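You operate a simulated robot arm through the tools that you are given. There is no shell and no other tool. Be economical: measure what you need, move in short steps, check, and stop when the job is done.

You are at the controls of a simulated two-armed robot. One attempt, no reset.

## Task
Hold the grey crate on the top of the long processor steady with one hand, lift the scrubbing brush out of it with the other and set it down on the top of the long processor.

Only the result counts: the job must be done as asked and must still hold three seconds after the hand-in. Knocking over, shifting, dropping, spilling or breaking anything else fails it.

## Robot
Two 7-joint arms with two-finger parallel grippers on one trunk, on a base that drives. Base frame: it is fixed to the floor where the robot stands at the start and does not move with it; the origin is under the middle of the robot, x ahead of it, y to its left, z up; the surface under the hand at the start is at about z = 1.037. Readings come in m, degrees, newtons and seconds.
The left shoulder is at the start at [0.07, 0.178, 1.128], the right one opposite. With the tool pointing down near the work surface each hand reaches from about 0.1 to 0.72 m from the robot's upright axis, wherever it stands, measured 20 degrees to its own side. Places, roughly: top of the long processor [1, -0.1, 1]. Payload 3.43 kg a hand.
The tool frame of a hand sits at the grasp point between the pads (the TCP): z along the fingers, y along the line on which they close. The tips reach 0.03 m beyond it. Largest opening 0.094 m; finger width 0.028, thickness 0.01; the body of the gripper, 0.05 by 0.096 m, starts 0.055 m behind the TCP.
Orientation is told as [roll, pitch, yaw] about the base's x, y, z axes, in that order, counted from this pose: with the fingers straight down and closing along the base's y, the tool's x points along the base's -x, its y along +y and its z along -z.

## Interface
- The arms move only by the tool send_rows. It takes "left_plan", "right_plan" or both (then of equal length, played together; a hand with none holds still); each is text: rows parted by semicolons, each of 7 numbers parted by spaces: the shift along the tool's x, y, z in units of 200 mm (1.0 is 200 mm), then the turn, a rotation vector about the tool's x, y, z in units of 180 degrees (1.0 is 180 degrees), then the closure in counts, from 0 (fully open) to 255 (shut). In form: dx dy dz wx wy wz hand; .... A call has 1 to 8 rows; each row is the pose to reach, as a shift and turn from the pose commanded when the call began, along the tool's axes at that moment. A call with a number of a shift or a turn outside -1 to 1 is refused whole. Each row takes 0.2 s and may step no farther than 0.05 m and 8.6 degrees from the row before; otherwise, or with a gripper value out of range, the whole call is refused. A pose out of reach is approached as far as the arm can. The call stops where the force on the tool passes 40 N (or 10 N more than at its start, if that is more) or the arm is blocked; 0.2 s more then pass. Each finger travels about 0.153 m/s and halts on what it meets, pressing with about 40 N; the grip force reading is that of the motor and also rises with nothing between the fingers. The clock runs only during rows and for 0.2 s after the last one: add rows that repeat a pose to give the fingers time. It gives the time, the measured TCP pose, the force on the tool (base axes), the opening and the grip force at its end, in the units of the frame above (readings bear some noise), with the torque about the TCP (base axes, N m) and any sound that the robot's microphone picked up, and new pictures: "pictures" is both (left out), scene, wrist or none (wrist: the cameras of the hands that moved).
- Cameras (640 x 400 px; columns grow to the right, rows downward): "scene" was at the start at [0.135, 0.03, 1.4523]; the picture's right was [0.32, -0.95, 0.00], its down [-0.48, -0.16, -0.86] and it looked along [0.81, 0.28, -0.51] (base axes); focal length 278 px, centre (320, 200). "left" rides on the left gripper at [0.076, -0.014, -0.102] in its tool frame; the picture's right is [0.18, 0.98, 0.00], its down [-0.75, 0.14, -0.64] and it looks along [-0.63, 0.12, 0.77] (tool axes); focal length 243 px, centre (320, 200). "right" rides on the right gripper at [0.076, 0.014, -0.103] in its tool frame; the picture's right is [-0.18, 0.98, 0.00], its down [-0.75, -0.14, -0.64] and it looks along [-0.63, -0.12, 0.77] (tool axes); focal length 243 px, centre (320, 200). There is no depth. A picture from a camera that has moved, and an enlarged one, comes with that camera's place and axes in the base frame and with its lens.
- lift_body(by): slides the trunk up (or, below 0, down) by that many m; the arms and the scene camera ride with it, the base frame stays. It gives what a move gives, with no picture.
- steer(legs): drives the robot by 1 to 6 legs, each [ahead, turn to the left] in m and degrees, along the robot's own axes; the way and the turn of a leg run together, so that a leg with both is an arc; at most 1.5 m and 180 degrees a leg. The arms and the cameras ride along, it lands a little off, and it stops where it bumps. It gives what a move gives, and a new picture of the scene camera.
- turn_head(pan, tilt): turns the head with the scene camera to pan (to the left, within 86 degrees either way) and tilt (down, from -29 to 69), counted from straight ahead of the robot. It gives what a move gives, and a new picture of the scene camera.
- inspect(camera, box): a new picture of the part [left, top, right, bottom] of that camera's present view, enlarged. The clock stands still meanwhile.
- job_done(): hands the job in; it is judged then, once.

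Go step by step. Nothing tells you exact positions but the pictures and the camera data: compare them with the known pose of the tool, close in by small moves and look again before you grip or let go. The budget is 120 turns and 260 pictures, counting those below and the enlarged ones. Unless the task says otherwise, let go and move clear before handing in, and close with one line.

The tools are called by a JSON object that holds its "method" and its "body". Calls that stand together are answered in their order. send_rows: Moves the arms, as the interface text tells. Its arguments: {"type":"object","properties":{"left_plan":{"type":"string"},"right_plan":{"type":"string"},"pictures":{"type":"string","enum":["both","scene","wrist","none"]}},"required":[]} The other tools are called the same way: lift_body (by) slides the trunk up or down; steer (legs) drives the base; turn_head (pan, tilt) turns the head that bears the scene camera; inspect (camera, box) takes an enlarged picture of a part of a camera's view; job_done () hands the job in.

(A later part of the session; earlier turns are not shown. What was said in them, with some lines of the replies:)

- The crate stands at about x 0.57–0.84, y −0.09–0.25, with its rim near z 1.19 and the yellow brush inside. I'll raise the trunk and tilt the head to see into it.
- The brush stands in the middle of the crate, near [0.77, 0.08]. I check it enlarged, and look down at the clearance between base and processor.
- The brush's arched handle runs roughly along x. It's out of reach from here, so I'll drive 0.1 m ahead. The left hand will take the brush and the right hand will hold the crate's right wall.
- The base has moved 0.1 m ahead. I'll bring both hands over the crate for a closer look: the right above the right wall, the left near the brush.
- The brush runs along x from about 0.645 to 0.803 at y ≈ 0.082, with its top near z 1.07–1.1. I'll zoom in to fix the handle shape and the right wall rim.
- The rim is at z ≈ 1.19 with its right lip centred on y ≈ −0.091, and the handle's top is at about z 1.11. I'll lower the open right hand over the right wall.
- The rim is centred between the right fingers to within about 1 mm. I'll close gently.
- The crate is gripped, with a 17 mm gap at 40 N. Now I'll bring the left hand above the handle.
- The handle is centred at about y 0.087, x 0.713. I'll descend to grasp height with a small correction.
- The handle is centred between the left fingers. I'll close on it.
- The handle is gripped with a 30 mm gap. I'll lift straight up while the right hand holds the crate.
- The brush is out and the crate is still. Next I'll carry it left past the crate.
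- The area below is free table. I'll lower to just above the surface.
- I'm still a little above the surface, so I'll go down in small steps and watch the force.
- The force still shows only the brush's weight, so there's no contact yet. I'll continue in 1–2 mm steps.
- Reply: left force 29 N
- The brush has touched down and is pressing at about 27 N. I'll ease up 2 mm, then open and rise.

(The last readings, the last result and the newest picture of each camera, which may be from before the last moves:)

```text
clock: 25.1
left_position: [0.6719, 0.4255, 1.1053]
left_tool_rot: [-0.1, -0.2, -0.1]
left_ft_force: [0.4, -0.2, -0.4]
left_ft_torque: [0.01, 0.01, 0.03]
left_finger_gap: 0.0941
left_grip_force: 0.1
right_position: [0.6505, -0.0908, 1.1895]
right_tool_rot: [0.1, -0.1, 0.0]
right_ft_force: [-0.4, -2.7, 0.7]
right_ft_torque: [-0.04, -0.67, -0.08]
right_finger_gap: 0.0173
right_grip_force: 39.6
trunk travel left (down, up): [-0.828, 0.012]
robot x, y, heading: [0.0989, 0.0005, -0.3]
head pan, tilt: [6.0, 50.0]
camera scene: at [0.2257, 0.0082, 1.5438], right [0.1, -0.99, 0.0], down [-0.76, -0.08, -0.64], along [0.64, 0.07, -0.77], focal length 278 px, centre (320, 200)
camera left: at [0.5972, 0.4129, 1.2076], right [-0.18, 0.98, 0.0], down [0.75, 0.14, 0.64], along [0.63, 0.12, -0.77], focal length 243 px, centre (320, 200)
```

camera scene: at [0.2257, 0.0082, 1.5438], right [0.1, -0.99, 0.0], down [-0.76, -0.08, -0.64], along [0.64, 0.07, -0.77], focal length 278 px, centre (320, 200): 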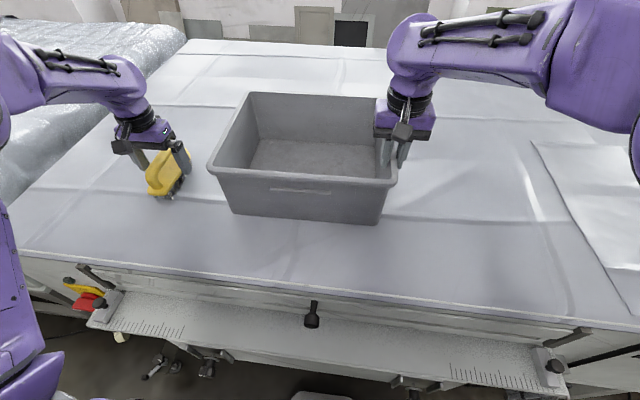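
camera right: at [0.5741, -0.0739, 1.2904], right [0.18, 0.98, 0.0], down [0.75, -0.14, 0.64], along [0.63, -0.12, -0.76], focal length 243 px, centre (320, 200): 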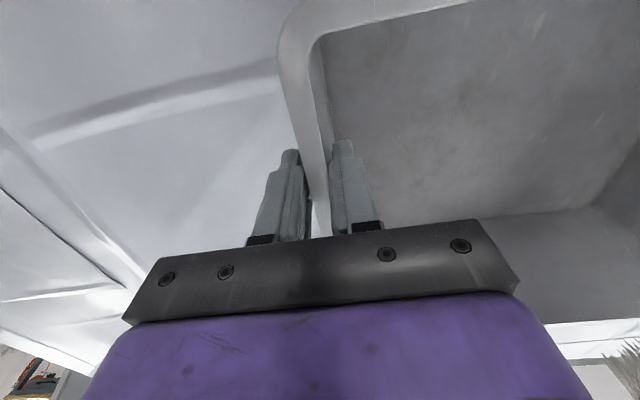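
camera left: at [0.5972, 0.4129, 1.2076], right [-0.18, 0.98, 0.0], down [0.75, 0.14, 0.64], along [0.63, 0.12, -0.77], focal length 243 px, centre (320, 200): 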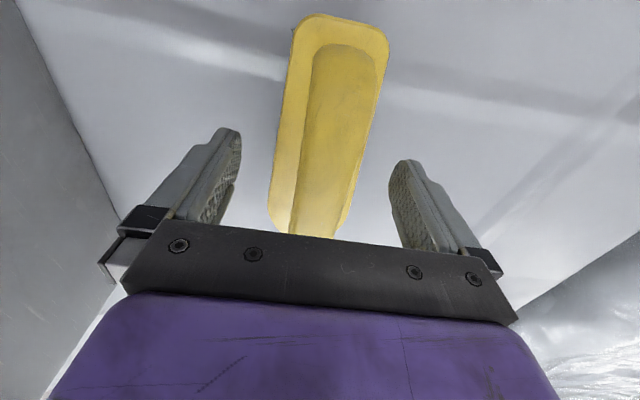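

The brush stands free. I'll raise the left hand clear first, then open the right hand.

{"method": "send_rows", "body": {"left_plan": "0 0 -0.1 0 0 0 0; 0 0 -0.25 0 0 0 0; 0 0 -0.45 0 0 0 0; 0 0 -0.65 0 0 0 0; 0 0 -0.85 0 0 0 0; 0 0 -0.85 0 0 0 0", "right_plan": "0 0 0 0 0 0 255; 0 0 0 0 0 0 255; 0 0 0 0 0 0 255; 0 0 0 0 0 0 255; 0 0 0 0 0 0 255; 0 0 0 0 0 0 255", "pictures": "none"}}

{"method": "send_rows", "body": {"right_plan": "0 0 0 0 0 0 200; 0 0 0 0 0 0 170; 0 0 0 0 0 0 100; 0 0 0 0 0 0 0; 0 0 0 0 0 0 0; 0 0 0 0 0 0 0", "pictures": "both"}}

```text
clock: 26.5
left_position: [0.6726, 0.4275, 1.2758]
left_tool_rot: [0.0, -0.1, 0.0]
left_ft_force: [-0.5, 0.0, 0.2]
left_ft_torque: [0.0, 0.01, -0.02]
left_finger_gap: 0.0941
left_grip_force: 0.1
right_position: [0.6511, -0.0901, 1.1881]
right_tool_rot: [0.0, -0.2, 0.1]
right_ft_force: [0.0, -1.6, 0.4]
right_ft_torque: [0.05, 0.1, -0.09]
right_finger_gap: 0.0171
right_grip_force: 40.2
trunk travel left (down, up): [-0.828, 0.012]
robot x, y, heading: [0.1017, -0.0006, -0.2]
head pan, tilt: [6.0, 50.0]
```

```text
clock: 27.9
left_position: [0.6719, 0.4277, 1.2744]
left_tool_rot: [-0.1, -0.1, 0.0]
left_ft_force: [0.6, -0.1, -0.3]
left_ft_torque: [0.03, 0.02, -0.01]
left_finger_gap: 0.0939
left_grip_force: 0.0
right_position: [0.6509, -0.0881, 1.1894]
right_tool_rot: [0.0, -0.2, -0.1]
right_ft_force: [-0.1, 0.1, 0.6]
right_ft_torque: [0.0, -0.01, -0.01]
right_finger_gap: 0.094
right_grip_force: 0.1
trunk travel left (down, up): [-0.828, 0.012]
robot x, y, heading: [0.1001, 0.0003, 0.0]
head pan, tilt: [6.0, 50.0]
camera scene: at [0.2257, 0.009, 1.5438], right [0.1, -0.99, 0.0], down [-0.76, -0.08, -0.64], along [0.64, 0.07, -0.77], focal length 278 px, centre (320, 200)
camera right: at [0.5738, -0.0739, 1.2904], right [0.18, 0.98, 0.0], down [0.75, -0.14, 0.64], along [0.63, -0.12, -0.76], focal length 243 px, centre (320, 200)
```

scene: 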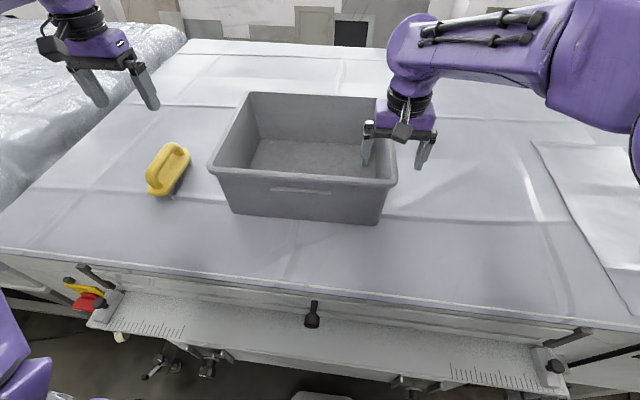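
right: 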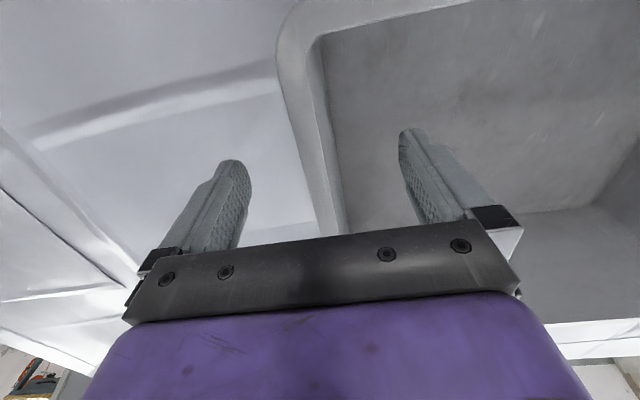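

The brush stands on the table and the crate is unmoved. I'll raise the right hand straight up.

{"method": "send_rows", "body": {"right_plan": "0 0 -0.1 0 0 0 0; 0 0 -0.25 0 0 0 0; 0 0 -0.45 0 0 0 0; 0 0 -0.65 0 0 0 0; 0 0 -0.75 0 0 0 0; 0 0 -0.75 0 0 0 0", "pictures": "scene"}}

```text
clock: 29.3
left_position: [0.6711, 0.4277, 1.2737]
left_tool_rot: [0.0, -0.1, 0.1]
left_ft_force: [-0.1, 0.4, -0.3]
left_ft_torque: [-0.01, 0.01, 0.0]
left_finger_gap: 0.0941
left_grip_force: 0.1
right_position: [0.6505, -0.0895, 1.3386]
right_tool_rot: [0.0, -0.2, 0.0]
right_ft_force: [0.4, 0.6, -0.8]
right_ft_torque: [0.0, 0.0, 0.01]
right_finger_gap: 0.0939
right_grip_force: 0.0
trunk travel left (down, up): [-0.828, 0.012]
robot x, y, heading: [0.0987, 0.0042, -0.2]
head pan, tilt: [6.0, 50.0]
camera scene: at [0.2258, 0.0091, 1.5438], right [0.1, -0.99, 0.0], down [-0.76, -0.08, -0.64], along [0.64, 0.07, -0.77], focal length 278 px, centre (320, 200)
```

scene: 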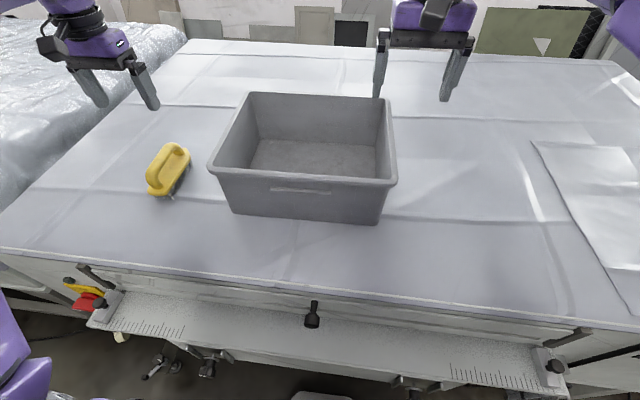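

Both hands are clear, the brush rests on the processor top and the crate is in place. I'm handing in.

{"method": "job_done", "body": {}}

```text
The job is handed in.
```

The scrubbing brush now stands on top of the long processor, to the left of the crate; the right hand held the crate while the left lifted the brush out, and the crate shifted only about 1–2 mm when gripped.
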